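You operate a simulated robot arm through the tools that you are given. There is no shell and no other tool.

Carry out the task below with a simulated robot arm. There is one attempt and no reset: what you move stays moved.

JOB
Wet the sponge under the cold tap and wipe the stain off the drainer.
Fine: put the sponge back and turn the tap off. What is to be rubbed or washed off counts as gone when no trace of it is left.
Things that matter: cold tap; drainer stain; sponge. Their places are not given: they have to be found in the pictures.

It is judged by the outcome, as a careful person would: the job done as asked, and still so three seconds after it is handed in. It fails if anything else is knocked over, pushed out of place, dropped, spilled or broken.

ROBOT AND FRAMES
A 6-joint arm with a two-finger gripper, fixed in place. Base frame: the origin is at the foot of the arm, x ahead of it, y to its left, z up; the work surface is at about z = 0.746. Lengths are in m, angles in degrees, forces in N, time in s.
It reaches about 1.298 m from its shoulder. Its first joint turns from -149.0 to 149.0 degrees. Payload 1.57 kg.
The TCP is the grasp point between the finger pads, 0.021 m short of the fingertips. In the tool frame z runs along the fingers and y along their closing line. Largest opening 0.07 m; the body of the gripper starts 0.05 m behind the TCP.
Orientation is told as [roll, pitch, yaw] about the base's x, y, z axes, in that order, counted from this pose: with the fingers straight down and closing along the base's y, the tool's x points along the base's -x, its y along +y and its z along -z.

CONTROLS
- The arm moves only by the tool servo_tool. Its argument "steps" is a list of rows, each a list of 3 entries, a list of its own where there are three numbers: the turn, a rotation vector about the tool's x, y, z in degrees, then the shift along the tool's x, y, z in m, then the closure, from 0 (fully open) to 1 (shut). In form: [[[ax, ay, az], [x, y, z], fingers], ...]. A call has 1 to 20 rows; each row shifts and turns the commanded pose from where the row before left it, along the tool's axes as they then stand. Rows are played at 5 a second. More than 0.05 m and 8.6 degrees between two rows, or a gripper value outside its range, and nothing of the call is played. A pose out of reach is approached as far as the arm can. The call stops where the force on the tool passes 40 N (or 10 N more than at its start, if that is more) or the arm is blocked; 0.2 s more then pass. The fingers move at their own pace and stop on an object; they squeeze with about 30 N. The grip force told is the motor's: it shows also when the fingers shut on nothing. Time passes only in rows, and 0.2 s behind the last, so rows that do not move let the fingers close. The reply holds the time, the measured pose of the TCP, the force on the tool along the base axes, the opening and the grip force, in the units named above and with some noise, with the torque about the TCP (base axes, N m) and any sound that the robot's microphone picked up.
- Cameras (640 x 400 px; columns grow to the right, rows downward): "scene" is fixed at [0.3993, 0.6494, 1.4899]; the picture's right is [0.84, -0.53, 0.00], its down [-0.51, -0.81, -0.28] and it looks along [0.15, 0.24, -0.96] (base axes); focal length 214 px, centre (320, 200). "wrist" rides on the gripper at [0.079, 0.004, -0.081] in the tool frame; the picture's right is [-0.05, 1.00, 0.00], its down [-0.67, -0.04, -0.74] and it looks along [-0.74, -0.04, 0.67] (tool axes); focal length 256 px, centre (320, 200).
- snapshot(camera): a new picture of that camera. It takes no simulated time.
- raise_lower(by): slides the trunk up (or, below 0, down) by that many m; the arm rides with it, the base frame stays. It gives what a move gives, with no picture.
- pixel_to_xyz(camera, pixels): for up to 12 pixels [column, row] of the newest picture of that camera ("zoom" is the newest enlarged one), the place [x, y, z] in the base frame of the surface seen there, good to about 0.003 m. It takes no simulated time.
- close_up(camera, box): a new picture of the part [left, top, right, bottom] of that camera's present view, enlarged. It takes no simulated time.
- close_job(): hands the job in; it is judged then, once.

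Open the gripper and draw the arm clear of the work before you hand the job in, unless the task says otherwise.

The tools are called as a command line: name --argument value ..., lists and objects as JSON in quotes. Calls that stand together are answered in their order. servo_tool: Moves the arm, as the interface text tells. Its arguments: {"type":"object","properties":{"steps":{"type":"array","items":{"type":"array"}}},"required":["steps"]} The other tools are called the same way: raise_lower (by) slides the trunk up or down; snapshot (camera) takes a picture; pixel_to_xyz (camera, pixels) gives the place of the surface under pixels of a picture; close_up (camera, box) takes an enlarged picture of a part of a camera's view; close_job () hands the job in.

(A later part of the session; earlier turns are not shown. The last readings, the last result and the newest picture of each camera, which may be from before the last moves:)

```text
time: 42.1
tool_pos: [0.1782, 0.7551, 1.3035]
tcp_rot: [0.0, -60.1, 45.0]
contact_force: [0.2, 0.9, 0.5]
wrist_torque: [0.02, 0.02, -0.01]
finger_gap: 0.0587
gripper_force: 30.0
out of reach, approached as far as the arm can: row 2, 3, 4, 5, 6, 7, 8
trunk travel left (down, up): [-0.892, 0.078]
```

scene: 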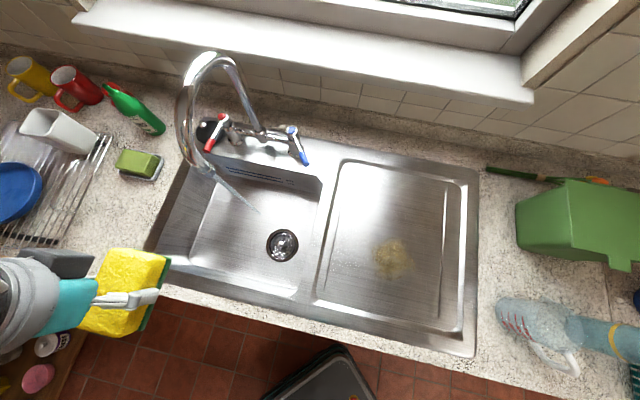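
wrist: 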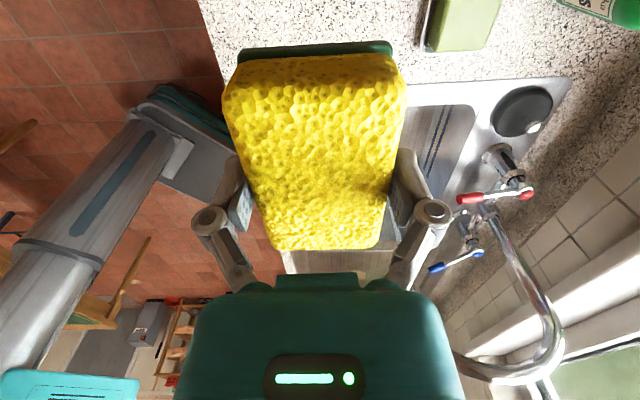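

Tilted to 60° at z 1.30. I read the stream's position from the enlarged picture.

pixel_to_xyz --camera "zoom" --pixels '[[225, 130], [260, 165], [300, 197], [340, 230], [380, 265], [430, 313], [470, 342]]'

snapshot --camera "wrist"

snapshot --camera "scene"

```text
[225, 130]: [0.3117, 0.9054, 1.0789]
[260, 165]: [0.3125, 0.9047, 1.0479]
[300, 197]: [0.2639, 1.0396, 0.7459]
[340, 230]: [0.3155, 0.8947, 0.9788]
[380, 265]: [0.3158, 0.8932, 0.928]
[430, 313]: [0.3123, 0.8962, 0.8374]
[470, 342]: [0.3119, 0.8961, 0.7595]
```

```text
taken
```

wrist: 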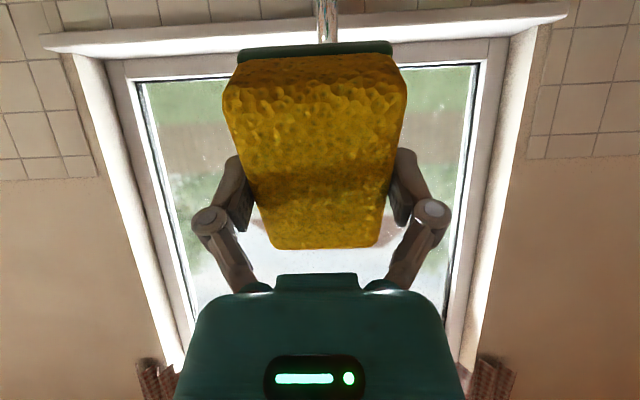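

```text
taken
```

scene: 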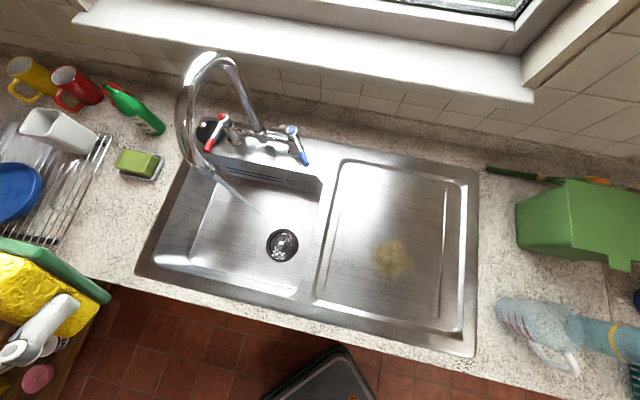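

The stream falls at about (0.314,0.897). I lower the trunk 0.31 m so the sponge is at z about 0.99, still in front of the stream.

raise_lower --by -0.31

snapshot --camera "scene"

snapshot --camera "wrist"

```text
time: 45.2
tool_pos: [0.1791, 0.7534, 0.9923]
tcp_rot: [0.0, -59.9, 45.0]
contact_force: [0.3, -0.8, -0.3]
wrist_torque: [-0.03, -0.04, 0.03]
finger_gap: 0.0588
gripper_force: 30.0
trunk travel left (down, up): [-0.582, 0.388]
```

```text
taken
```

scene: 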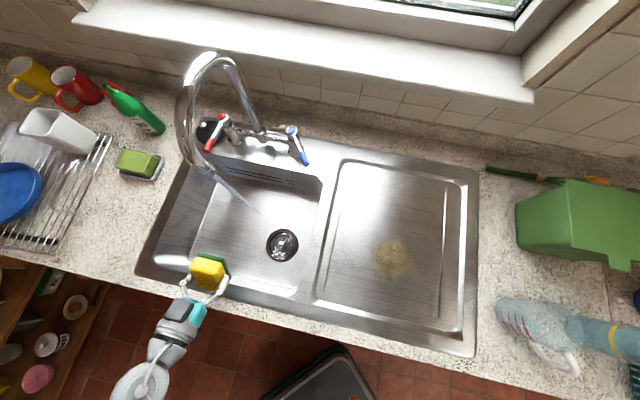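

```text
taken
```

wrist: 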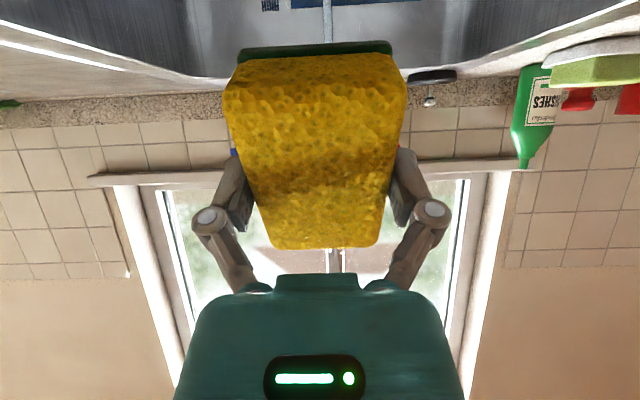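

The sponge is upright in front of the stream with nothing in the way. I advance 0.168 m horizontally so its upper end goes under the water, then hold for a couple of seconds.

servo_tool --steps '[[[0, 0, 0], [-0.021, 0.001, 0.0364], 1], [[0, 0, 0], [-0.021, 0.001, 0.0364], 1], [[0, 0, 0], [-0.021, 0.001, 0.0364], 1], [[0, 0, 0], [-0.021, 0.001, 0.0364], 1], [[0, 0, 0], [0, 0, 0], 1], [[0, 0, 0], [0, 0, 0], 1], [[0, 0, 0], [0, 0, 0], 1], [[0, 0, 0], [0, 0, 0], 1], [[0, 0, 0], [0, 0, 0], 1]]'

snapshot --camera "scene"

snapshot --camera "wrist"

close_up --camera "scene" --box '[180, 140, 290, 240]'

```text
time: 47.2
tool_pos: [0.2936, 0.8731, 0.9944]
tcp_rot: [0.0, -59.9, 45.0]
contact_force: [0.5, 0.3, -0.1]
wrist_torque: [0.01, 0.02, 0.04]
finger_gap: 0.0587
gripper_force: 30.2
trunk travel left (down, up): [-0.582, 0.388]
```

```text
taken
```

scene: 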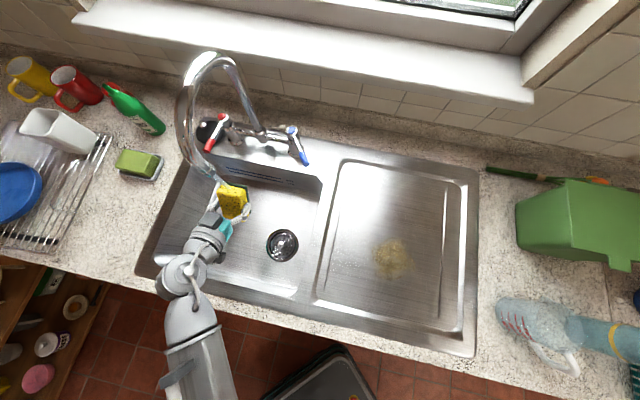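

```text
taken
```

wrist: 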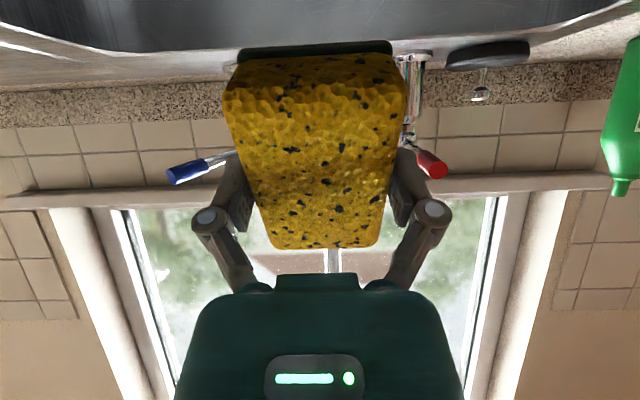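

```text
4.00 times, centred on (235, 190) of scene
```

zoom: 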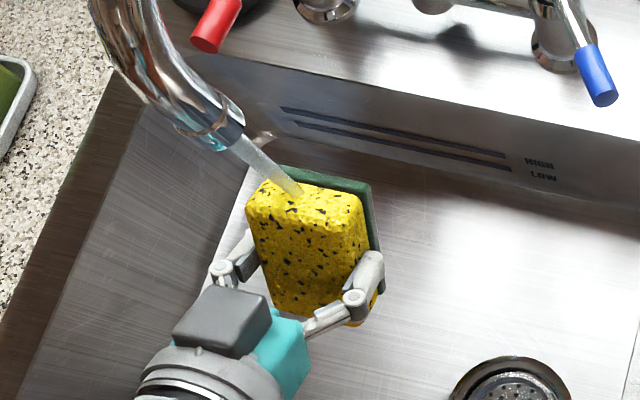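

Water lands on the sponge's upper end and dark wet spots are appearing on it. I keep it under the stream longer so it soaks through.

servo_tool --steps '[[[0, 0, 0], [0, 0, 0], 1], [[0, 0, 0], [0, 0, 0], 1], [[0, 0, 0], [0, 0, 0], 1], [[0, 0, 0], [0, 0, 0], 1], [[0, 0, 0], [0, 0, 0], 1], [[0, 0, 0], [0, 0, 0], 1], [[0, 0, 0], [0, 0, 0], 1], [[0, 0, 0], [0, 0, 0], 1], [[0, 0, 0], [0, 0, 0], 1], [[0, 0, 0], [0, 0, 0], 1], [[0, 0, 0], [0, 0, 0], 1], [[0, 0, 0], [0, 0, 0], 1], [[0, 0, 0], [0, 0, 0], 1], [[0, 0, 0], [0, 0, 0], 1], [[0, 0, 0], [0, 0, 0], 1]]'

close_up --camera "scene" --box '[180, 140, 290, 240]'

snapshot --camera "wrist"

```text
time: 50.4
tool_pos: [0.2943, 0.8735, 0.9928]
tcp_rot: [0.0, -59.9, 45.0]
contact_force: [-0.1, 0.2, -0.5]
wrist_torque: [0.0, -0.01, 0.04]
finger_gap: 0.0588
gripper_force: 29.7
trunk travel left (down, up): [-0.582, 0.388]
```

```text
4.00 times, centred on (235, 190) of scene
```

zoom: 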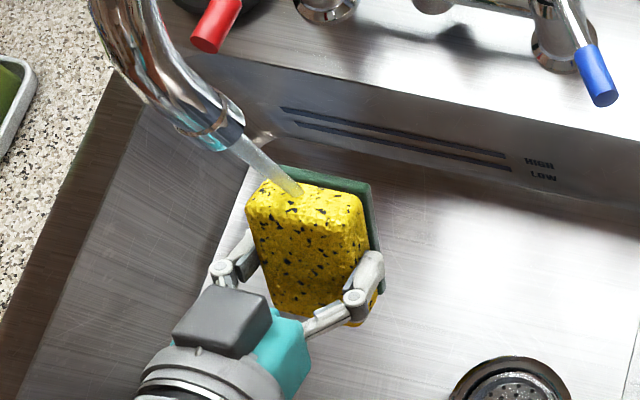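

```text
taken
```

wrist: 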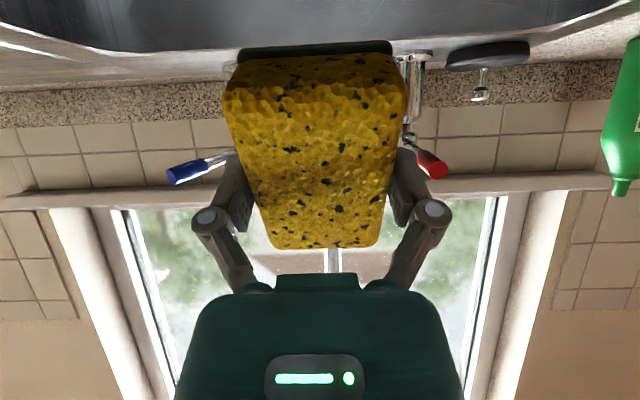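

The wet look no longer changes, so the sponge is soaked. I back out of the stream along the same line and raise the trunk 0.15 m before bringing the tool vertical.

servo_tool --steps '[[[0, 0, 0], [0.021, 0, -0.0364], 1], [[0, 0, 0], [0.021, 0, -0.0364], 1], [[0, 0, 0], [0.021, 0, -0.0364], 1], [[0, 0, 0], [0.021, 0, -0.0364], 1], [[0, 0, 0], [0, 0, 0], 1]]'

raise_lower --by 0.15

servo_tool --steps '[[[0, 7.5, 0], [0, 0, 0], 1], [[0, 7.5, 0], [0, 0, 0], 1], [[0, 7.5, 0], [0, 0, 0], 1], [[0, 7.5, 0], [0, 0, 0], 1], [[0, 7.5, 0], [0, 0, 0], 1], [[0, 7.5, 0], [0, 0, 0], 1], [[0, 7.5, 0], [0, 0, 0], 1], [[0, 7.5, 0], [0, 0, 0], 1], [[0, 0, 0], [0, 0, 0], 1]]'

snapshot --camera "scene"

```text
time: 51.6
tool_pos: [0.1757, 0.7563, 0.9939]
tcp_rot: [-0.1, -60.0, 44.9]
contact_force: [-0.3, -0.6, -0.2]
wrist_torque: [0.0, 0.0, 0.01]
finger_gap: 0.0588
gripper_force: 30.1
trunk travel left (down, up): [-0.582, 0.388]
```

```text
time: 53.4
tool_pos: [0.1756, 0.7563, 1.1436]
tcp_rot: [-0.1, -60.0, 45.0]
contact_force: [0.3, 0.4, -0.9]
wrist_torque: [0.03, 0.01, 0.01]
finger_gap: 0.0588
gripper_force: 29.9
trunk travel left (down, up): [-0.732, 0.238]
```

```text
time: 55.4
tool_pos: [0.1767, 0.756, 1.0497]
tcp_rot: [0.1, 0.2, 44.9]
contact_force: [0.5, -0.3, -1.1]
wrist_torque: [0.03, -0.03, 0.0]
finger_gap: 0.0589
gripper_force: 30.3
out of reach, approached as far as the arm can: row 1, 2, 3, 4, 5, 6, 7
trunk travel left (down, up): [-0.732, 0.238]
```

```text
taken
```

scene: 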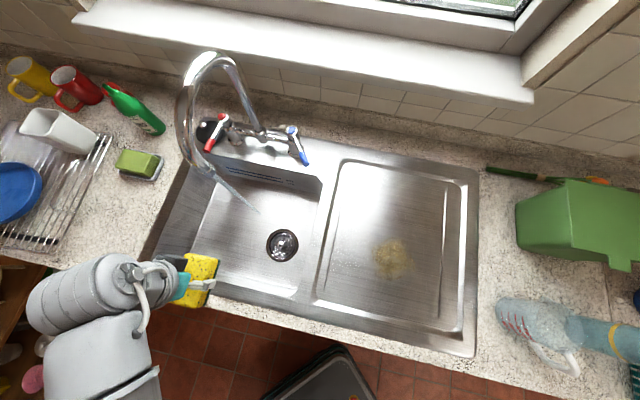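

The tool is vertical at (0.177,0.756,1.050) with the sponge well above the rim. I move 0.365 m right, then 0.10 m back, to sit over the left side of the stain.

servo_tool --steps '[[[0, 0, 0], [0, -0.0456, 0], 1], [[0, 0, 0], [0, -0.0456, 0], 1], [[0, 0, 0], [0, -0.0456, 0], 1], [[0, 0, 0], [0, -0.0456, 0], 1], [[0, 0, 0], [0, -0.0456, 0], 1], [[0, 0, 0], [0, -0.0456, 0], 1], [[0, 0, 0], [0, -0.0456, 0], 1], [[0, 0, 0], [0, -0.0456, 0], 1], [[0, 0, 0], [-0.034, 0, 0], 1], [[0, 0, 0], [-0.034, 0, 0], 1], [[0, 0, 0], [-0.034, 0, 0], 1], [[0, 0, 0], [0, 0, 0], 1]]'

snapshot --camera "scene"

snapshot --camera "wrist"

```text
time: 58.0
tool_pos: [0.5067, 0.5705, 1.0517]
tcp_rot: [0.0, 0.1, 45.1]
contact_force: [0.9, 0.0, -0.4]
wrist_torque: [-0.03, 0.03, -0.01]
finger_gap: 0.0587
gripper_force: 29.9
out of reach, approached as far as the arm can: row 8
trunk travel left (down, up): [-0.732, 0.238]
```

```text
taken
```

scene: 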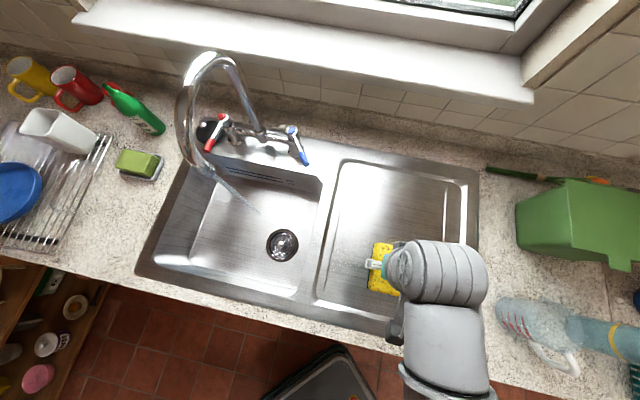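

```text
taken
```

wrist: 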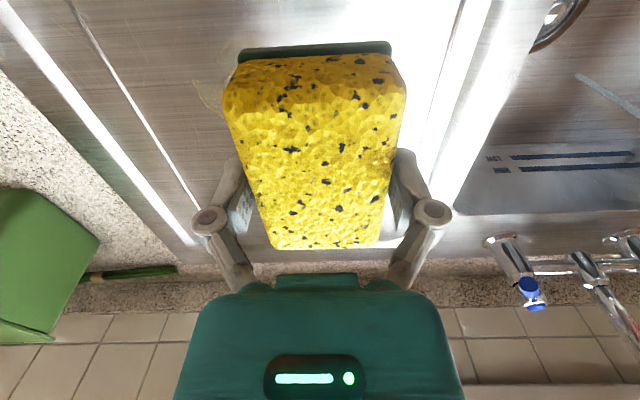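

The sponge is over the left part of the stain at (0.507,0.571). I lower 0.118 m to just above contact, then 0.008 m more, reading the force.

raise_lower --by -0.118

raise_lower --by -0.006

```text
time: 59.5
tool_pos: [0.5066, 0.5702, 0.9323]
tcp_rot: [0.0, 0.0, 45.1]
contact_force: [-0.3, 0.1, 0.1]
wrist_torque: [-0.01, -0.02, -0.01]
finger_gap: 0.0591
gripper_force: 29.7
trunk travel left (down, up): [-0.614, 0.356]
```

```text
time: 60.0
tool_pos: [0.5069, 0.5708, 0.9275]
tcp_rot: [0.0, 0.0, 45.1]
contact_force: [4.5, 5.3, 26.2]
wrist_torque: [0.01, 0.02, 0.0]
finger_gap: 0.059
gripper_force: 30.1
trunk travel left (down, up): [-0.608, 0.362]
```

Contact gives 26 N, which is firmer than needed. I ease off by 0.003 m to keep a moderate pressure.

raise_lower --by 0.003

```text
time: 60.5
tool_pos: [0.5079, 0.5707, 0.9286]
tcp_rot: [0.0, 0.0, 44.9]
contact_force: [0.2, -0.3, -0.4]
wrist_torque: [0.0, -0.01, -0.03]
finger_gap: 0.0585
gripper_force: 30.6
trunk travel left (down, up): [-0.611, 0.359]
```

That lost contact. I go down 0.002 m to find a light press.

raise_lower --by -0.002

```text
time: 61.0
tool_pos: [0.5073, 0.5707, 0.9274]
tcp_rot: [0.0, -0.1, 45.0]
contact_force: [2.0, 1.0, 11.5]
wrist_torque: [0.05, -0.03, -0.02]
finger_gap: 0.0587
gripper_force: 29.6
trunk travel left (down, up): [-0.609, 0.361]
```

An 11.5 N press is good. I make a first test stroke 0.09 m toward the back and return, watching the forces.

servo_tool --steps '[[[0, 0, 0], [-0.02, 0, 0], 1], [[0, 0, 0], [-0.02, 0, 0], 1], [[0, 0, 0], [-0.025, 0, 0], 1], [[0, 0, 0], [-0.025, 0, 0], 1], [[0, 0, 0], [0, 0, 0], 1]]'

snapshot --camera "scene"

```text
time: 62.2
tool_pos: [0.5709, 0.6351, 0.9277]
tcp_rot: [-0.1, -0.1, 45.0]
contact_force: [-0.3, 0.0, 9.1]
wrist_torque: [-0.08, 0.06, -0.01]
finger_gap: 0.0588
gripper_force: 30.3
trunk travel left (down, up): [-0.609, 0.361]
```

```text
taken
```

scene: 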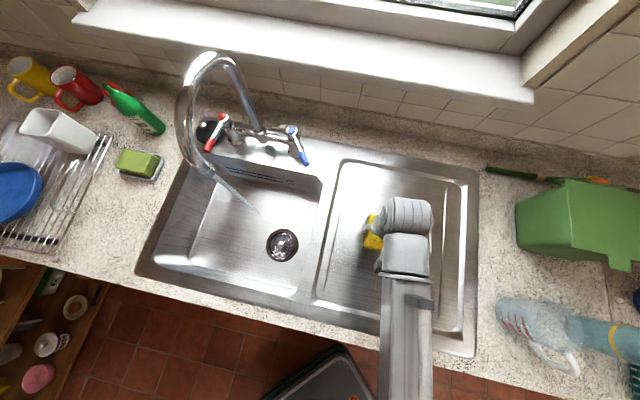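

The stroke was smooth with about 9 N of contact. I now wipe in overlapping lanes from left to right across the whole stain.

servo_tool --steps '[[[0, 0, 0], [0.035, 0, 0], 1], [[0, 0, 0], [0.035, 0, 0], 1], [[0, 0, 0], [0.035, 0, 0], 1], [[0, 0, 0], [0, -0.03, 0], 1], [[0, 0, 0], [-0.037, 0, 0], 1], [[0, 0, 0], [-0.037, 0, 0], 1], [[0, 0, 0], [-0.037, 0, 0], 1], [[0, 0, 0], [0, -0.03, 0], 1], [[0, 0, 0], [0.037, 0, 0], 1], [[0, 0, 0], [0.037, 0, 0], 1], [[0, 0, 0], [0.037, 0, 0], 1], [[0, 0, 0], [0, -0.03, 0], 1], [[0, 0, 0], [-0.037, 0, 0], 1], [[0, 0, 0], [-0.037, 0, 0], 1], [[0, 0, 0], [-0.037, 0, 0], 1], [[0, 0, 0], [0, -0.03, 0], 1], [[0, 0, 0], [0.037, 0, 0], 1], [[0, 0, 0], [0.037, 0, 0], 1], [[0, 0, 0], [0.037, 0, 0], 1], [[0, 0, 0], [0, 0, 0], 1]]'

snapshot --camera "scene"

snapshot --camera "wrist"

```text
time: 66.4
tool_pos: [0.5784, 0.4727, 0.9285]
tcp_rot: [0.0, 0.2, 45.1]
contact_force: [-1.6, -2.5, 5.3]
wrist_torque: [0.04, -0.05, 0.0]
finger_gap: 0.0589
gripper_force: 30.3
trunk travel left (down, up): [-0.609, 0.361]
```

```text
taken
```

scene: 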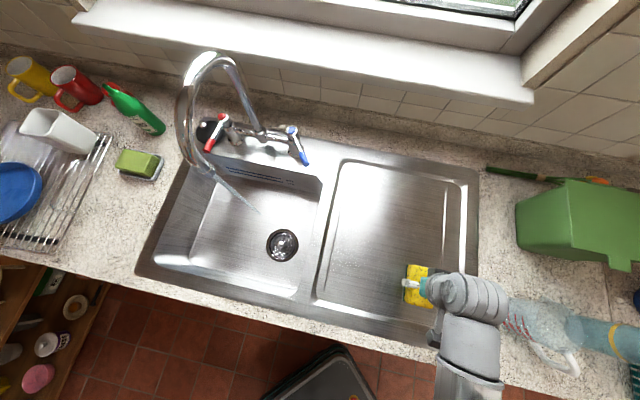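

```text
taken
```

wrist: 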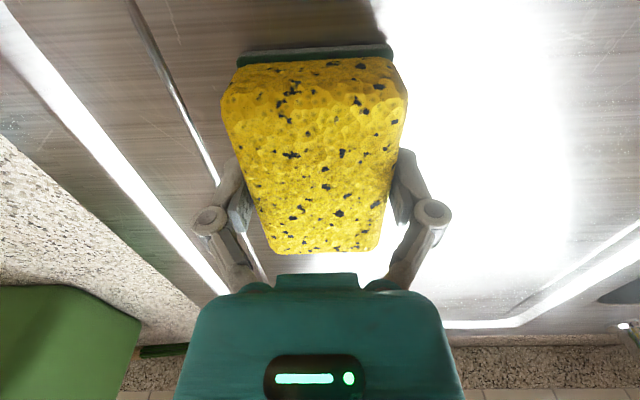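

The stain area near (393,260) looks clean; I zoom in to verify, and check the heights of the objects to the right near the wrist.

close_up --camera "scene" --box '[340, 210, 450, 310]'

pixel_to_xyz --camera "scene" --pixels '[[515, 305], [530, 320], [560, 320], [600, 340], [550, 215], [580, 185], [470, 290], [490, 300]]'

```text
4.00 times, centred on (395, 260) of scene
```

zoom: 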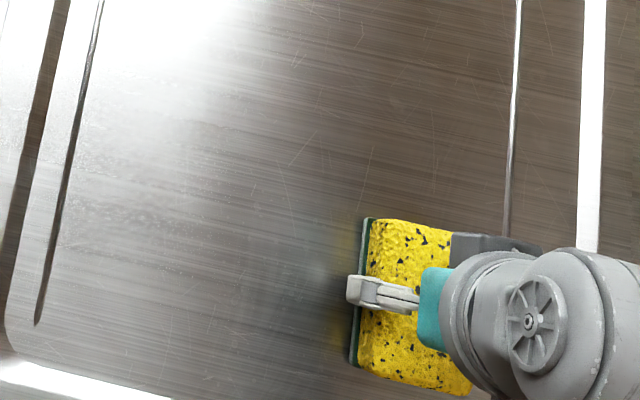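

```text
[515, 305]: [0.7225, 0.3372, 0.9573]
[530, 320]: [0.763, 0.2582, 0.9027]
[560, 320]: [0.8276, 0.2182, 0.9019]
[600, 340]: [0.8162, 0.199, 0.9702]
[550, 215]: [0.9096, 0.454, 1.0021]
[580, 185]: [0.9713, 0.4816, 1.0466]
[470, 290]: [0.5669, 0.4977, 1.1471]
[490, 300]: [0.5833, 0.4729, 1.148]
```

Nearly everything is gone, with perhaps a faint tint beside the sponge around (345,260) of the enlargement. I do a second, wider pass from right to left.

servo_tool --steps '[[[0, 0, 0], [0, -0.015, 0], 1], [[0, 0, 0], [-0.04, 0, 0], 1], [[0, 0, 0], [-0.04, 0, 0], 1], [[0, 0, 0], [-0.04, 0, 0], 1], [[0, 0, 0], [0, 0.03, 0], 1], [[0, 0, 0], [0.043, 0, 0], 1], [[0, 0, 0], [0.043, 0, 0], 1], [[0, 0, 0], [0.043, 0, 0], 1], [[0, 0, 0], [0, 0.03, 0], 1], [[0, 0, 0], [-0.043, 0, 0], 1], [[0, 0, 0], [-0.043, 0, 0], 1], [[0, 0, 0], [-0.043, 0, 0], 1], [[0, 0, 0], [0, 0.03, 0], 1], [[0, 0, 0], [0.043, 0, 0], 1], [[0, 0, 0], [0.043, 0, 0], 1], [[0, 0, 0], [0.043, 0, 0], 1], [[0, 0, 0], [0, 0.03, 0], 1], [[0, 0, 0], [-0.043, 0, 0], 1], [[0, 0, 0], [-0.043, 0, 0], 1], [[0, 0, 0], [-0.043, 0, 0], 1]]'

servo_tool --steps '[[[0, 0, 0], [0, 0.03, 0], 1], [[0, 0, 0], [0.043, 0, 0], 1], [[0, 0, 0], [0.043, 0, 0], 1], [[0, 0, 0], [0.043, 0, 0], 1], [[0, 0, 0], [0, 0, 0], 1]]'

close_up --camera "scene" --box '[340, 210, 450, 310]'

```text
time: 70.6
tool_pos: [0.5936, 0.635, 0.9277]
tcp_rot: [0.0, 0.0, 45.1]
contact_force: [0.7, 1.8, 4.1]
wrist_torque: [-0.06, 0.13, -0.01]
finger_gap: 0.0587
gripper_force: 30.3
trunk travel left (down, up): [-0.609, 0.361]
```

```text
time: 71.8
tool_pos: [0.4795, 0.5633, 0.9279]
tcp_rot: [0.0, 0.1, 45.0]
contact_force: [-1.2, -0.6, 2.7]
wrist_torque: [0.03, -0.01, 0.01]
finger_gap: 0.0587
gripper_force: 29.9
trunk travel left (down, up): [-0.609, 0.361]
```

```text
4.00 times, centred on (395, 260) of scene
```

zoom: 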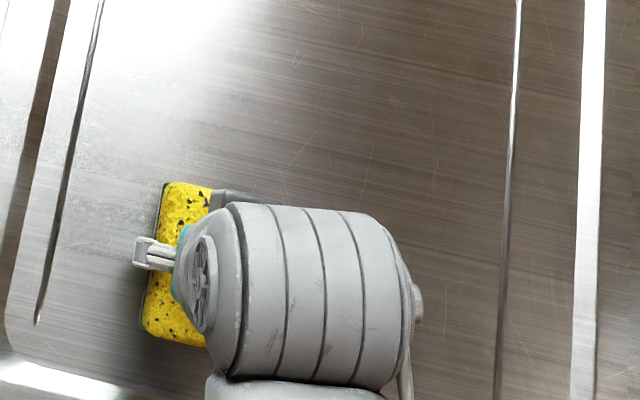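

Contact force has eased to about 3 N. I lift the sponge 0.12 m and move left and forward to see the whole drainer.

raise_lower --by 0.122

servo_tool --steps '[[[0, 0, 0], [0.039, 0, 0], 1], [[0, 0, 0], [0.039, 0, 0], 1], [[0, 0, 0], [0, 0.045, 0], 1], [[0, 0, 0], [0, 0.045, 0], 1], [[0, 0, 0], [0, 0.045, 0], 1], [[0, 0, 0], [0, 0.045, 0], 1], [[0, 0, 0], [0, 0.045, 0], 1], [[0, 0, 0], [0, 0.045, 0], 1], [[0, 0, 0], [0, 0.045, 0], 1], [[0, 0, 0], [0, 0, 0], 1]]'

snapshot --camera "scene"

close_up --camera "scene" --box '[340, 210, 450, 310]'

```text
time: 73.4
tool_pos: [0.4792, 0.5624, 1.0491]
tcp_rot: [0.0, 0.1, 45.0]
contact_force: [0.2, 0.5, -0.3]
wrist_torque: [0.0, 0.02, 0.0]
finger_gap: 0.0588
gripper_force: 30.0
trunk travel left (down, up): [-0.731, 0.239]
```

```text
time: 75.6
tool_pos: [0.2028, 0.7321, 1.0481]
tcp_rot: [0.0, 0.0, 44.9]
contact_force: [-0.7, 0.7, -0.9]
wrist_torque: [-0.01, 0.0, 0.01]
finger_gap: 0.059
gripper_force: 29.8
trunk travel left (down, up): [-0.731, 0.239]
```

```text
taken
```

scene: 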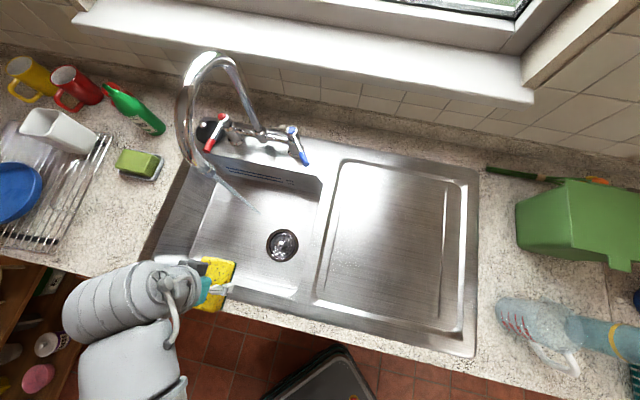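

```text
4.00 times, centred on (395, 260) of scene
```

zoom: 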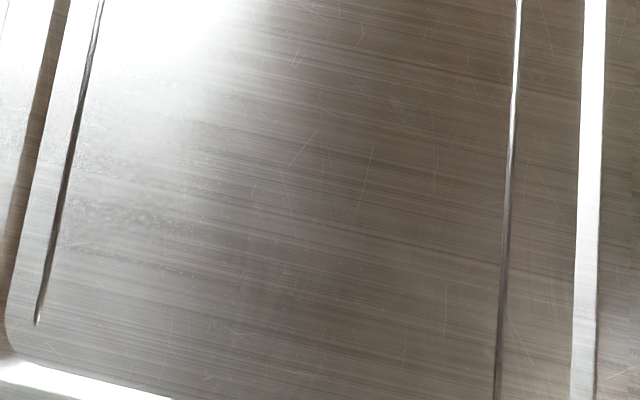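

The drainer looks clean. I zoom in further on the former stain area to make sure no faint trace remains.

close_up --camera "scene" --box '[365, 230, 425, 267]'

close_up --camera "scene" --box '[365, 258, 425, 295]'

snapshot --camera "wrist"

```text
10.67 times, centred on (395, 248) of scene
```

zoom: 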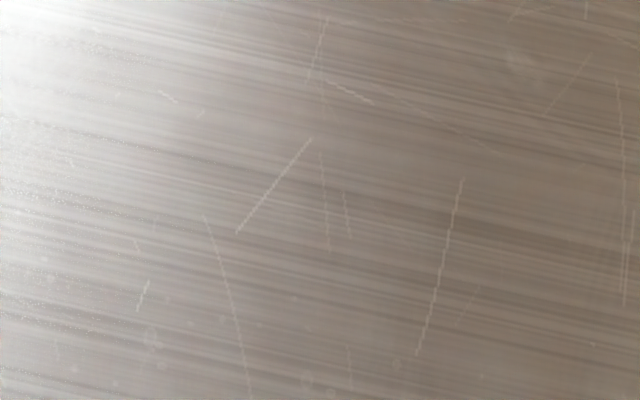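

```text
10.67 times, centred on (395, 276) of scene
```

zoom: 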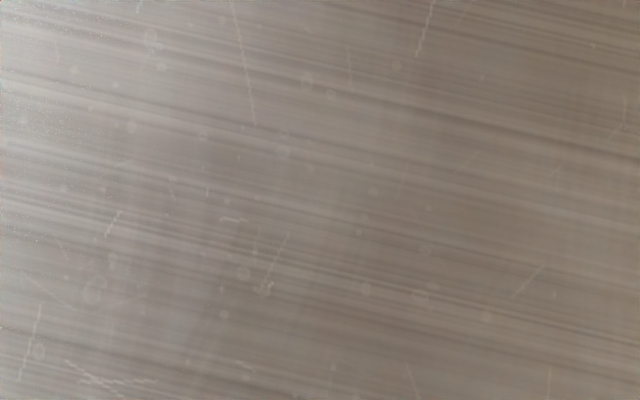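

```text
taken
```

wrist: 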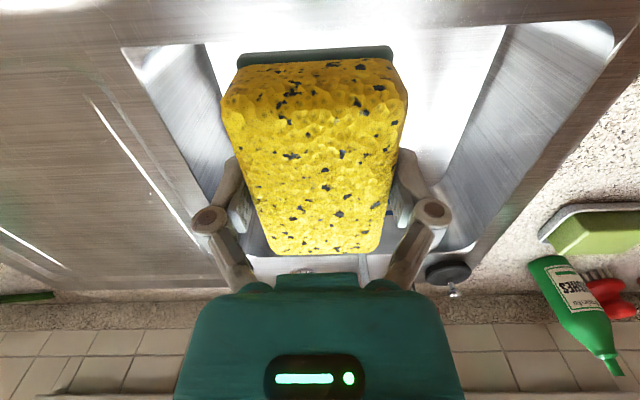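

No trace is visible in the enlargements. I now return the sponge: raise to the travel height used before, then yaw −90°.

raise_lower --by 0.16

servo_tool --steps '[[[0, 0, 7.5], [0, 0, 0], 1], [[0, 0, 7.5], [0, 0, 0], 1], [[0, 0, 7.5], [0, 0, 0], 1], [[0, 0, 7.5], [0, 0, 0], 1], [[0, 0, 7.5], [0, 0, 0], 1], [[0, 0, 7.5], [0, 0, 0], 1], [[0, 0, 7.5], [0, 0, 0], 1], [[0, 0, 7.5], [0, 0, 0], 1], [[0, 0, 7.5], [0, 0, 0], 1], [[0, 0, 7.5], [0, 0, 0], 1], [[0, 0, 7.5], [0, 0, 0], 1], [[0, 0, 7.5], [0, 0, 0], 1], [[0, 0, 0], [0, 0, 0], 1]]'

```text
time: 77.4
tool_pos: [0.2011, 0.7317, 1.2092]
tcp_rot: [-0.1, 0.0, 45.0]
contact_force: [-1.0, 0.3, -0.3]
wrist_torque: [0.0, 0.01, 0.0]
finger_gap: 0.059
gripper_force: 30.4
trunk travel left (down, up): [-0.891, 0.079]
```

```text
time: 80.2
tool_pos: [0.2022, 0.7305, 1.2098]
tcp_rot: [0.1, 0.0, -45.1]
contact_force: [-0.2, 0.3, 0.1]
wrist_torque: [0.0, -0.02, 0.0]
finger_gap: 0.0587
gripper_force: 29.5
trunk travel left (down, up): [-0.891, 0.079]
```

At (0.202,0.731) with yaw −45°. I move 0.375 m left and 0.068 m back to above the sponge's original spot.

servo_tool --steps '[[[0, 0, 0], [0.0469, 0, 0], 1], [[0, 0, 0], [0.0469, 0, 0], 1], [[0, 0, 0], [0.0469, 0, 0], 1], [[0, 0, 0], [0.0469, 0, 0], 1], [[0, 0, 0], [0.0469, 0, 0], 1], [[0, 0, 0], [0.0469, 0, 0], 1], [[0, 0, 0], [0.0469, 0, 0], 1], [[0, 0, 0], [0.0469, 0, 0], 1], [[0, 0, 0], [0, 0.0339, 0], 1], [[0, 0, 0], [0, 0.0339, 0], 1], [[0, 0, 0], [0, 0, 0], 1]]'

snapshot --camera "scene"

snapshot --camera "wrist"

```text
time: 82.6
tool_pos: [-0.0151, 1.0439, 1.2082]
tcp_rot: [0.0, 0.0, -45.0]
contact_force: [-0.3, 0.3, 0.3]
wrist_torque: [0.04, 0.03, 0.0]
finger_gap: 0.059
gripper_force: 30.0
trunk travel left (down, up): [-0.891, 0.079]
```

```text
taken
```

scene: 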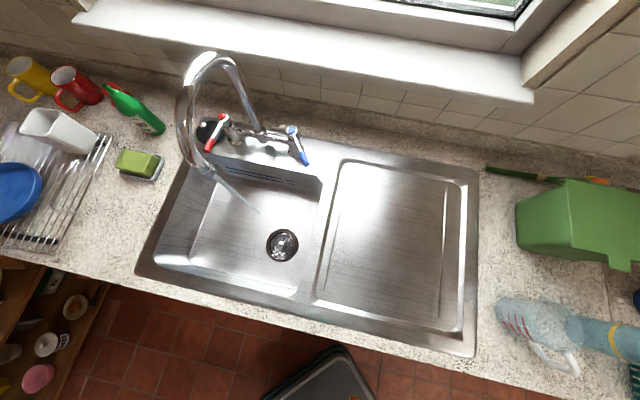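

```text
taken
```

wrist: 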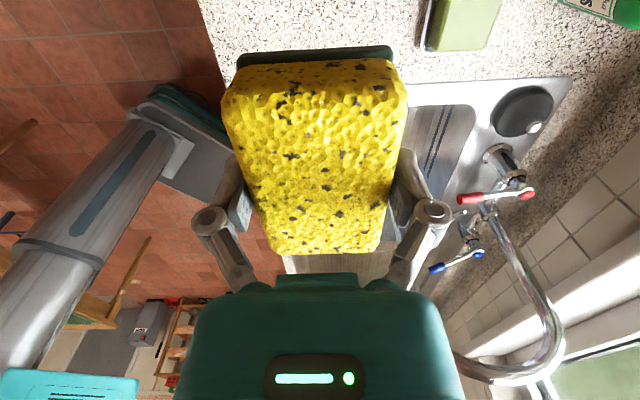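

The TCP is back over the original spot (-0.015,1.044). I lower 0.273 m to just above the counter, then a little more until light contact.

raise_lower --by -0.273

raise_lower --by -0.003

```text
time: 85.4
tool_pos: [-0.0153, 1.0452, 0.9368]
tcp_rot: [0.0, 0.0, -45.0]
contact_force: [0.0, 1.1, 0.1]
wrist_torque: [0.0, 0.0, -0.06]
finger_gap: 0.0589
gripper_force: 30.0
trunk travel left (down, up): [-0.618, 0.352]
```

```text
time: 85.9
tool_pos: [-0.0152, 1.0445, 0.9334]
tcp_rot: [0.0, 0.0, -44.9]
contact_force: [0.7, -0.2, 0.0]
wrist_torque: [0.03, 0.0, -0.01]
finger_gap: 0.0588
gripper_force: 29.8
trunk travel left (down, up): [-0.615, 0.355]
```

No contact yet at z 0.933; I lower another 0.003 m.

raise_lower --by -0.003

```text
time: 86.4
tool_pos: [-0.0152, 1.0445, 0.9305]
tcp_rot: [0.1, -0.1, -45.0]
contact_force: [0.1, -0.9, -0.8]
wrist_torque: [0.02, 0.02, 0.01]
finger_gap: 0.0588
gripper_force: 30.4
trunk travel left (down, up): [-0.612, 0.358]
```

Still free, so the sponge must have moved up slightly in the grip. I lower 0.0015 m more.

raise_lower --by -0.0015

```text
time: 86.9
tool_pos: [-0.0152, 1.044, 0.9291]
tcp_rot: [0.0, 0.0, -45.0]
contact_force: [-0.6, 3.9, 8.3]
wrist_torque: [0.02, -0.02, 0.01]
finger_gap: 0.0592
gripper_force: 29.5
trunk travel left (down, up): [-0.61, 0.36]
```

The sponge now rests on the counter (8 N of contact). I open the fingers to release it.

servo_tool --steps '[[[0, 0, 0], [0, 0, 0], 0.1], [[0, 0, 0], [0, 0, 0], 0], [[0, 0, 0], [0, 0, 0], 0], [[0, 0, 0], [0, 0, 0], 0]]'

snapshot --camera "wrist"

```text
time: 87.9
tool_pos: [-0.0149, 1.0456, 0.9292]
tcp_rot: [-0.1, -0.1, -45.1]
contact_force: [0.2, 0.1, 0.4]
wrist_torque: [0.0, -0.02, 0.01]
finger_gap: 0.0701
gripper_force: 0.1
trunk travel left (down, up): [-0.61, 0.36]
```

```text
taken
```

wrist: 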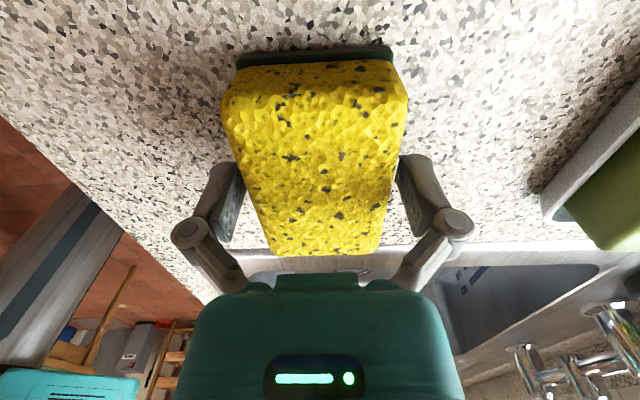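

The sponge is released and lies flat, and the fingers are clear on both sides. I raise straight up 0.28 m to the travel height and check it stays.

raise_lower --by 0.28

snapshot --camera "scene"

```text
time: 90.8
tool_pos: [-0.0153, 1.044, 1.2082]
tcp_rot: [0.0, 0.0, -45.0]
contact_force: [-0.1, -0.1, 0.1]
wrist_torque: [-0.02, -0.02, 0.01]
finger_gap: 0.0699
gripper_force: 0.0
trunk travel left (down, up): [-0.89, 0.08]
```

```text
taken
```

scene: 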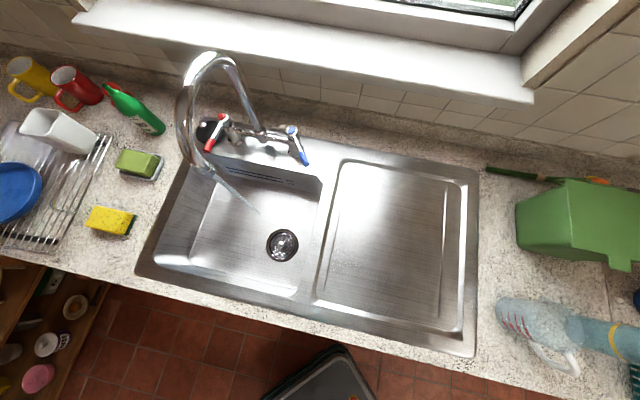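

The sponge is back in its place at (110,220), and the water still runs. I measure the cold lever's present position, with its tip near (306,163), to plan closing it.

close_up --camera "scene" --box '[255, 105, 335, 180]'

```text
5.33 times, centred on (295, 142) of scene
```

zoom: 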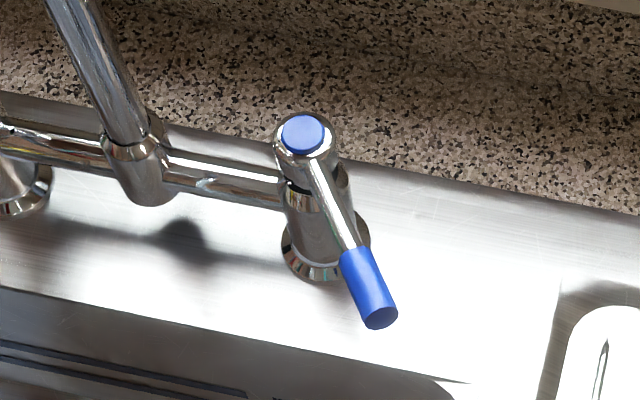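

The lever runs from its cap at (302,135) to its tip at (380,315) in the enlargement. I read points along it.

pixel_to_xyz --camera "zoom" --pixels '[[302, 135], [325, 190], [345, 235], [355, 262], [368, 290], [378, 312]]'

servo_tool --steps '[[[0, 0, 0], [0, -0.034, 0], 0], [[0, 0, 0], [0, -0.034, 0], 0], [[0, 0, 0], [-0.0469, 0, 0], 0], [[0, 0, 0], [-0.0469, 0, 0], 0], [[0, 0, 0], [-0.0469, 0, 0], 0], [[0, 0, 0], [-0.0469, 0, 0], 0], [[0, 0, 0], [-0.0469, 0, 0], 0], [[0, 0, 0], [-0.0469, 0, 0], 0], [[0, 0, 0], [-0.0469, 0, 0], 0], [[0, 0, 0], [-0.0469, 0, 0], 0], [[0, 0, 0], [-0.0469, 0, 0], 0], [[0, 0, 0], [-0.0469, 0, 0], 0], [[0, 0, 0], [0, 0, 0], 0]]'

```text
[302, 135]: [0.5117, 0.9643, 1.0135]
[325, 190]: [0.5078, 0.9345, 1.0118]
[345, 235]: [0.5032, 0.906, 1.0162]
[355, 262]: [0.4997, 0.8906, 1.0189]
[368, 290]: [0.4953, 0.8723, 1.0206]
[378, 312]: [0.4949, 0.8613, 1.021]
```

```text
time: 93.5
tool_pos: [0.2678, 0.6628, 1.2096]
tcp_rot: [0.0, 0.0, -45.1]
contact_force: [0.0, -0.2, 0.9]
wrist_torque: [-0.01, -0.02, 0.0]
finger_gap: 0.0699
gripper_force: 0.1
trunk travel left (down, up): [-0.89, 0.08]
```

The lever is turned about 35°, with its tip at (0.495,0.861). From (0.268,0.663) I yaw back to +45° and tilt to 60° for the same frontal approach.

servo_tool --steps '[[[0, 0, -7.5], [0, 0, 0], 0], [[0, 0, -7.5], [0, 0, 0], 0], [[0, 0, -7.5], [0, 0, 0], 0], [[0, 0, -7.5], [0, 0, 0], 0], [[0, 0, -7.5], [0, 0, 0], 0], [[0, 0, -7.5], [0, 0, 0], 0], [[0, 0, -7.5], [0, 0, 0], 0], [[0, 0, -7.5], [0, 0, 0], 0], [[0, 0, -7.5], [0, 0, 0], 0], [[0, 0, -7.5], [0, 0, 0], 0], [[0, 0, -7.5], [0, 0, 0], 0], [[0, 0, -7.5], [0, 0, 0], 0], [[0, 0, 0], [0, 0, 0], 0]]'

servo_tool --steps '[[[0, 0, 0], [-0.04, 0, 0], 0], [[0, 0, 0], [-0.04, 0, 0], 0], [[0, -7.5, 0], [0, 0, 0], 0], [[0, -7.5, 0], [0, 0, 0], 0], [[0, -7.5, 0], [0, 0, 0], 0], [[0, -7.5, 0], [0, 0, 0], 0], [[0, -7.5, 0], [0, 0, 0], 0], [[0, -7.5, 0], [0, 0, 0], 0], [[0, -7.5, 0], [0, 0, 0], 0], [[0, -7.5, 0], [0, 0, 0], 0], [[0, 0, 0], [0, 0, 0], 0]]'

snapshot --camera "scene"

```text
time: 96.3
tool_pos: [0.2688, 0.6642, 1.2087]
tcp_rot: [0.0, 0.0, 45.1]
contact_force: [-0.2, -0.1, -0.2]
wrist_torque: [0.02, 0.01, 0.02]
finger_gap: 0.0698
gripper_force: 0.0
trunk travel left (down, up): [-0.89, 0.08]
```

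```text
time: 98.8
tool_pos: [0.3246, 0.7211, 1.3016]
tcp_rot: [0.0, -60.0, 45.0]
contact_force: [-0.1, -0.2, -0.1]
wrist_torque: [-0.04, 0.0, 0.03]
finger_gap: 0.0701
gripper_force: 0.2
out of reach, approached as far as the arm can: row 4, 5, 6, 7, 8, 9, 10
trunk travel left (down, up): [-0.89, 0.08]
```

```text
taken
```

scene: 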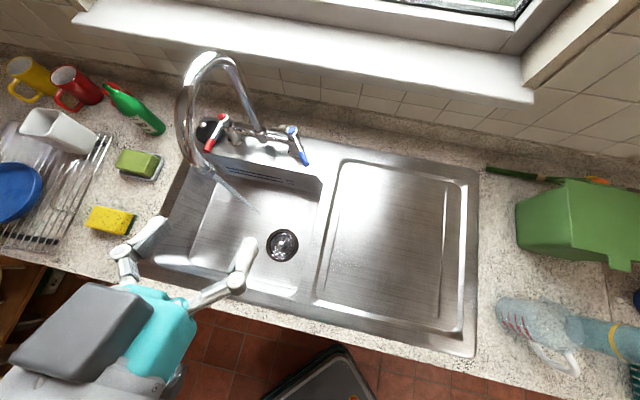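

The gripper is in front of the taps at (0.325,0.721,1.302). I lower the trunk 0.288 m to lever height.

raise_lower --by -0.288

snapshot --camera "wrist"

snapshot --camera "scene"

```text
time: 101.7
tool_pos: [0.3241, 0.7199, 1.013]
tcp_rot: [-0.1, -59.9, 45.0]
contact_force: [0.0, -0.1, -0.4]
wrist_torque: [-0.01, -0.04, 0.02]
finger_gap: 0.07
gripper_force: 0.0
trunk travel left (down, up): [-0.602, 0.368]
```

```text
taken
```

wrist: 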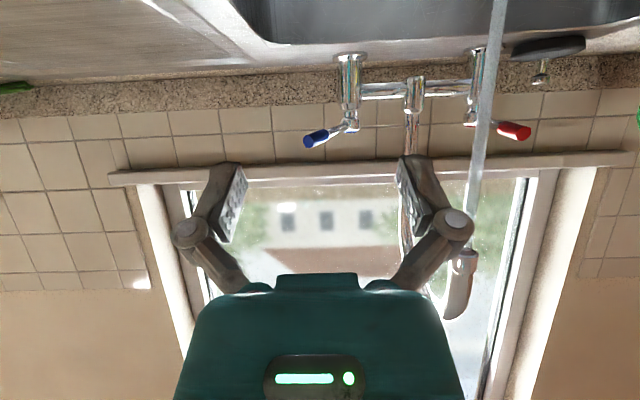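

```text
taken
```

scene: 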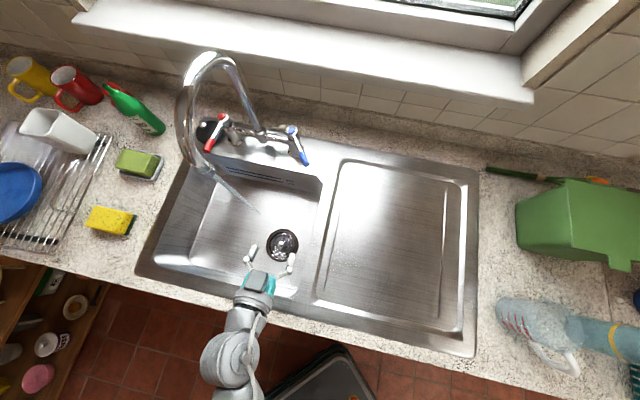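

The lever appears at about (330,133) in the wrist picture. I shift 0.013 m right, advance 0.15 m toward it and re-check the alignment.

servo_tool --steps '[[[0, 0, 0], [0, -0.013, 0], 0], [[0, 0, 0], [-0.01875, 0, 0.0325], 0], [[0, 0, 0], [-0.01875, 0, 0.0325], 0], [[0, 0, 0], [-0.01875, 0, 0.0325], 0], [[0, 0, 0], [-0.01875, 0, 0.0325], 0], [[0, 0, 0], [0, 0, 0], 0]]'

snapshot --camera "wrist"

close_up --camera "scene" --box '[240, 110, 340, 220]'

```text
time: 103.0
tool_pos: [0.4405, 0.8185, 1.0128]
tcp_rot: [0.0, -59.9, 44.9]
contact_force: [0.9, 0.9, 0.3]
wrist_torque: [0.03, 0.0, -0.01]
finger_gap: 0.07
gripper_force: 0.1
trunk travel left (down, up): [-0.602, 0.368]
```

```text
taken
```

wrist: 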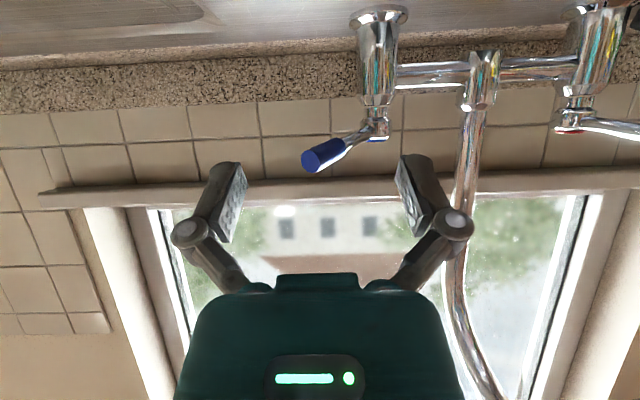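

```text
3.64 times, centred on (290, 165) of scene
```

zoom: 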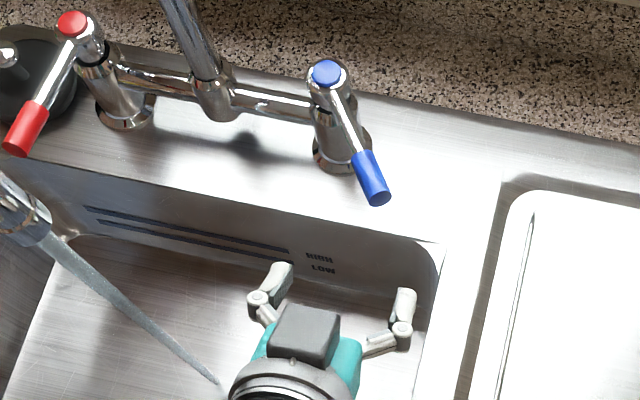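

The lever tip at (318,158) lies between the fingers. I advance 0.072 m so they straddle the handle.

servo_tool --steps '[[[0, 0, 0], [-0.012, 0, 0.0208], 0], [[0, 0, 0], [-0.012, 0, 0.0208], 0], [[0, 0, 0], [-0.012, 0, 0.0208], 0], [[0, 0, 0], [0, 0, 0], 0]]'

snapshot --camera "wrist"

```text
time: 104.0
tool_pos: [0.4907, 0.8664, 1.0126]
tcp_rot: [-0.1, -59.9, 45.0]
contact_force: [-0.4, 0.4, -0.6]
wrist_torque: [0.01, 0.01, 0.01]
finger_gap: 0.0699
gripper_force: 0.0
trunk travel left (down, up): [-0.602, 0.368]
```

```text
taken
```

wrist: 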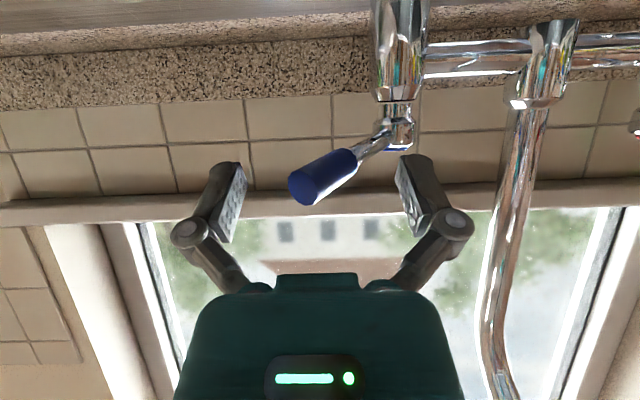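

The fingers straddle the handle. I close to a 0.039 m gap and push the lever left in small steps toward the closed position.

servo_tool --steps '[[[0, 0, 0], [0, 0, 0], 0.45], [[0, 0, 0], [0, 0, 0], 0.45], [[0, 0, 0], [0, 0.01, 0], 0.45], [[0, 0, 0], [0.0005, 0.01, -0.0009], 0.45], [[0, 0, 0], [0.0005, 0.01, -0.0009], 0.45], [[0, 0, 0], [0.0005, 0.01, -0.0009], 0.45], [[0, 0, 0], [0, 0, 0], 0.45]]'

close_up --camera "scene" --box '[170, 100, 330, 210]'

snapshot --camera "wrist"

```text
time: 105.7
tool_pos: [0.4604, 0.8948, 1.0128]
tcp_rot: [-0.1, -59.9, 44.9]
contact_force: [0.0, -1.0, -0.2]
wrist_torque: [-0.01, 0.02, 0.0]
finger_gap: 0.0384
gripper_force: 0.1
trunk travel left (down, up): [-0.602, 0.368]
```

```text
3.64 times, centred on (250, 155) of scene
```

zoom: 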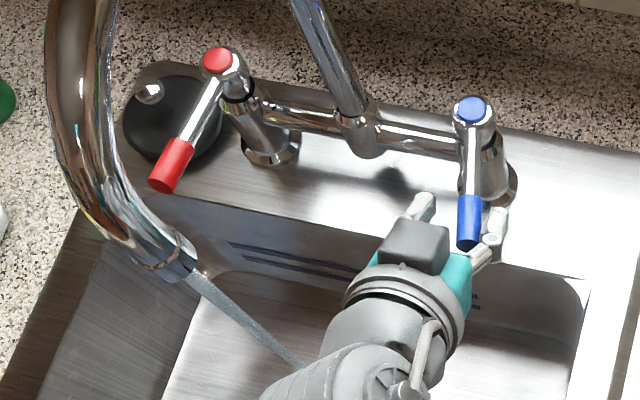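

```text
taken
```

wrist: 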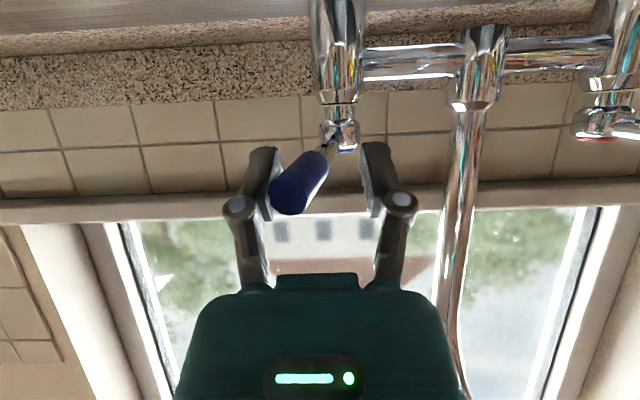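

The lever is about halfway back. I continue left in smaller steps.

servo_tool --steps '[[[0, 0, 0], [0, 0.007, 0], 0.45], [[0, 0, 0], [0, 0.007, 0], 0.45], [[0, 0, 0], [0, 0.005, 0], 0.45], [[0, 0, 0], [0, 0, 0], 0.45]]'

close_up --camera "scene" --box '[170, 100, 330, 210]'

snapshot --camera "wrist"

```text
time: 106.7
tool_pos: [0.4478, 0.9076, 1.0128]
tcp_rot: [0.0, -60.0, 45.1]
contact_force: [-0.2, -0.4, 0.7]
wrist_torque: [0.0, 0.02, 0.0]
finger_gap: 0.0388
gripper_force: 0.2
trunk travel left (down, up): [-0.602, 0.368]
```

```text
3.64 times, centred on (250, 155) of scene
```

zoom: 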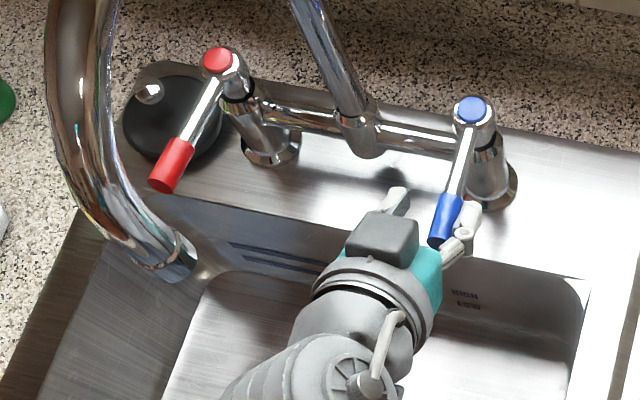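

```text
taken
```

wrist: 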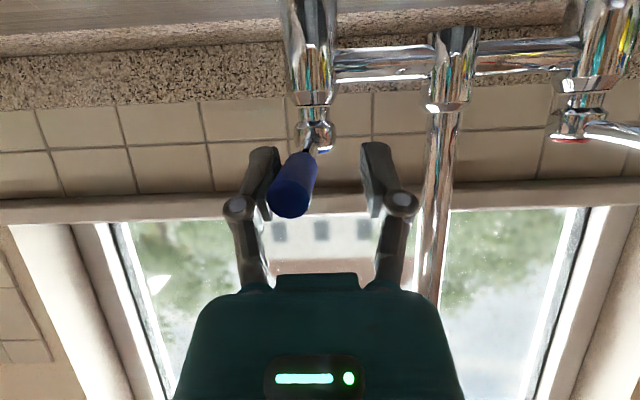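

The stream has stopped. The lever is a few degrees short of its original direction, so I nudge it left a bit more while watching the force.

servo_tool --steps '[[[0, 0, 0], [0, 0.003, 0], 0.45], [[0, 0, 0], [0, 0.003, 0], 0.45], [[0, 0, 0], [0, 0, 0], 0.45]]'

close_up --camera "scene" --box '[250, 100, 330, 180]'

```text
time: 107.5
tool_pos: [0.4434, 0.9126, 1.0137]
tcp_rot: [0.0, -59.8, 45.0]
contact_force: [0.9, -1.1, -0.8]
wrist_torque: [-0.06, 0.03, 0.0]
finger_gap: 0.0396
gripper_force: 1.3
trunk travel left (down, up): [-0.602, 0.368]
```

```text
5.00 times, centred on (290, 140) of scene
```

zoom: 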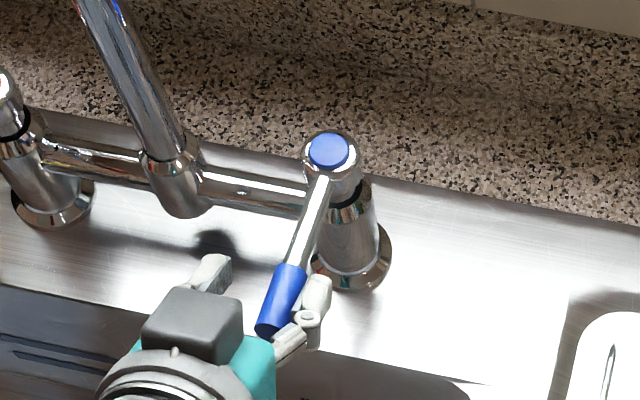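

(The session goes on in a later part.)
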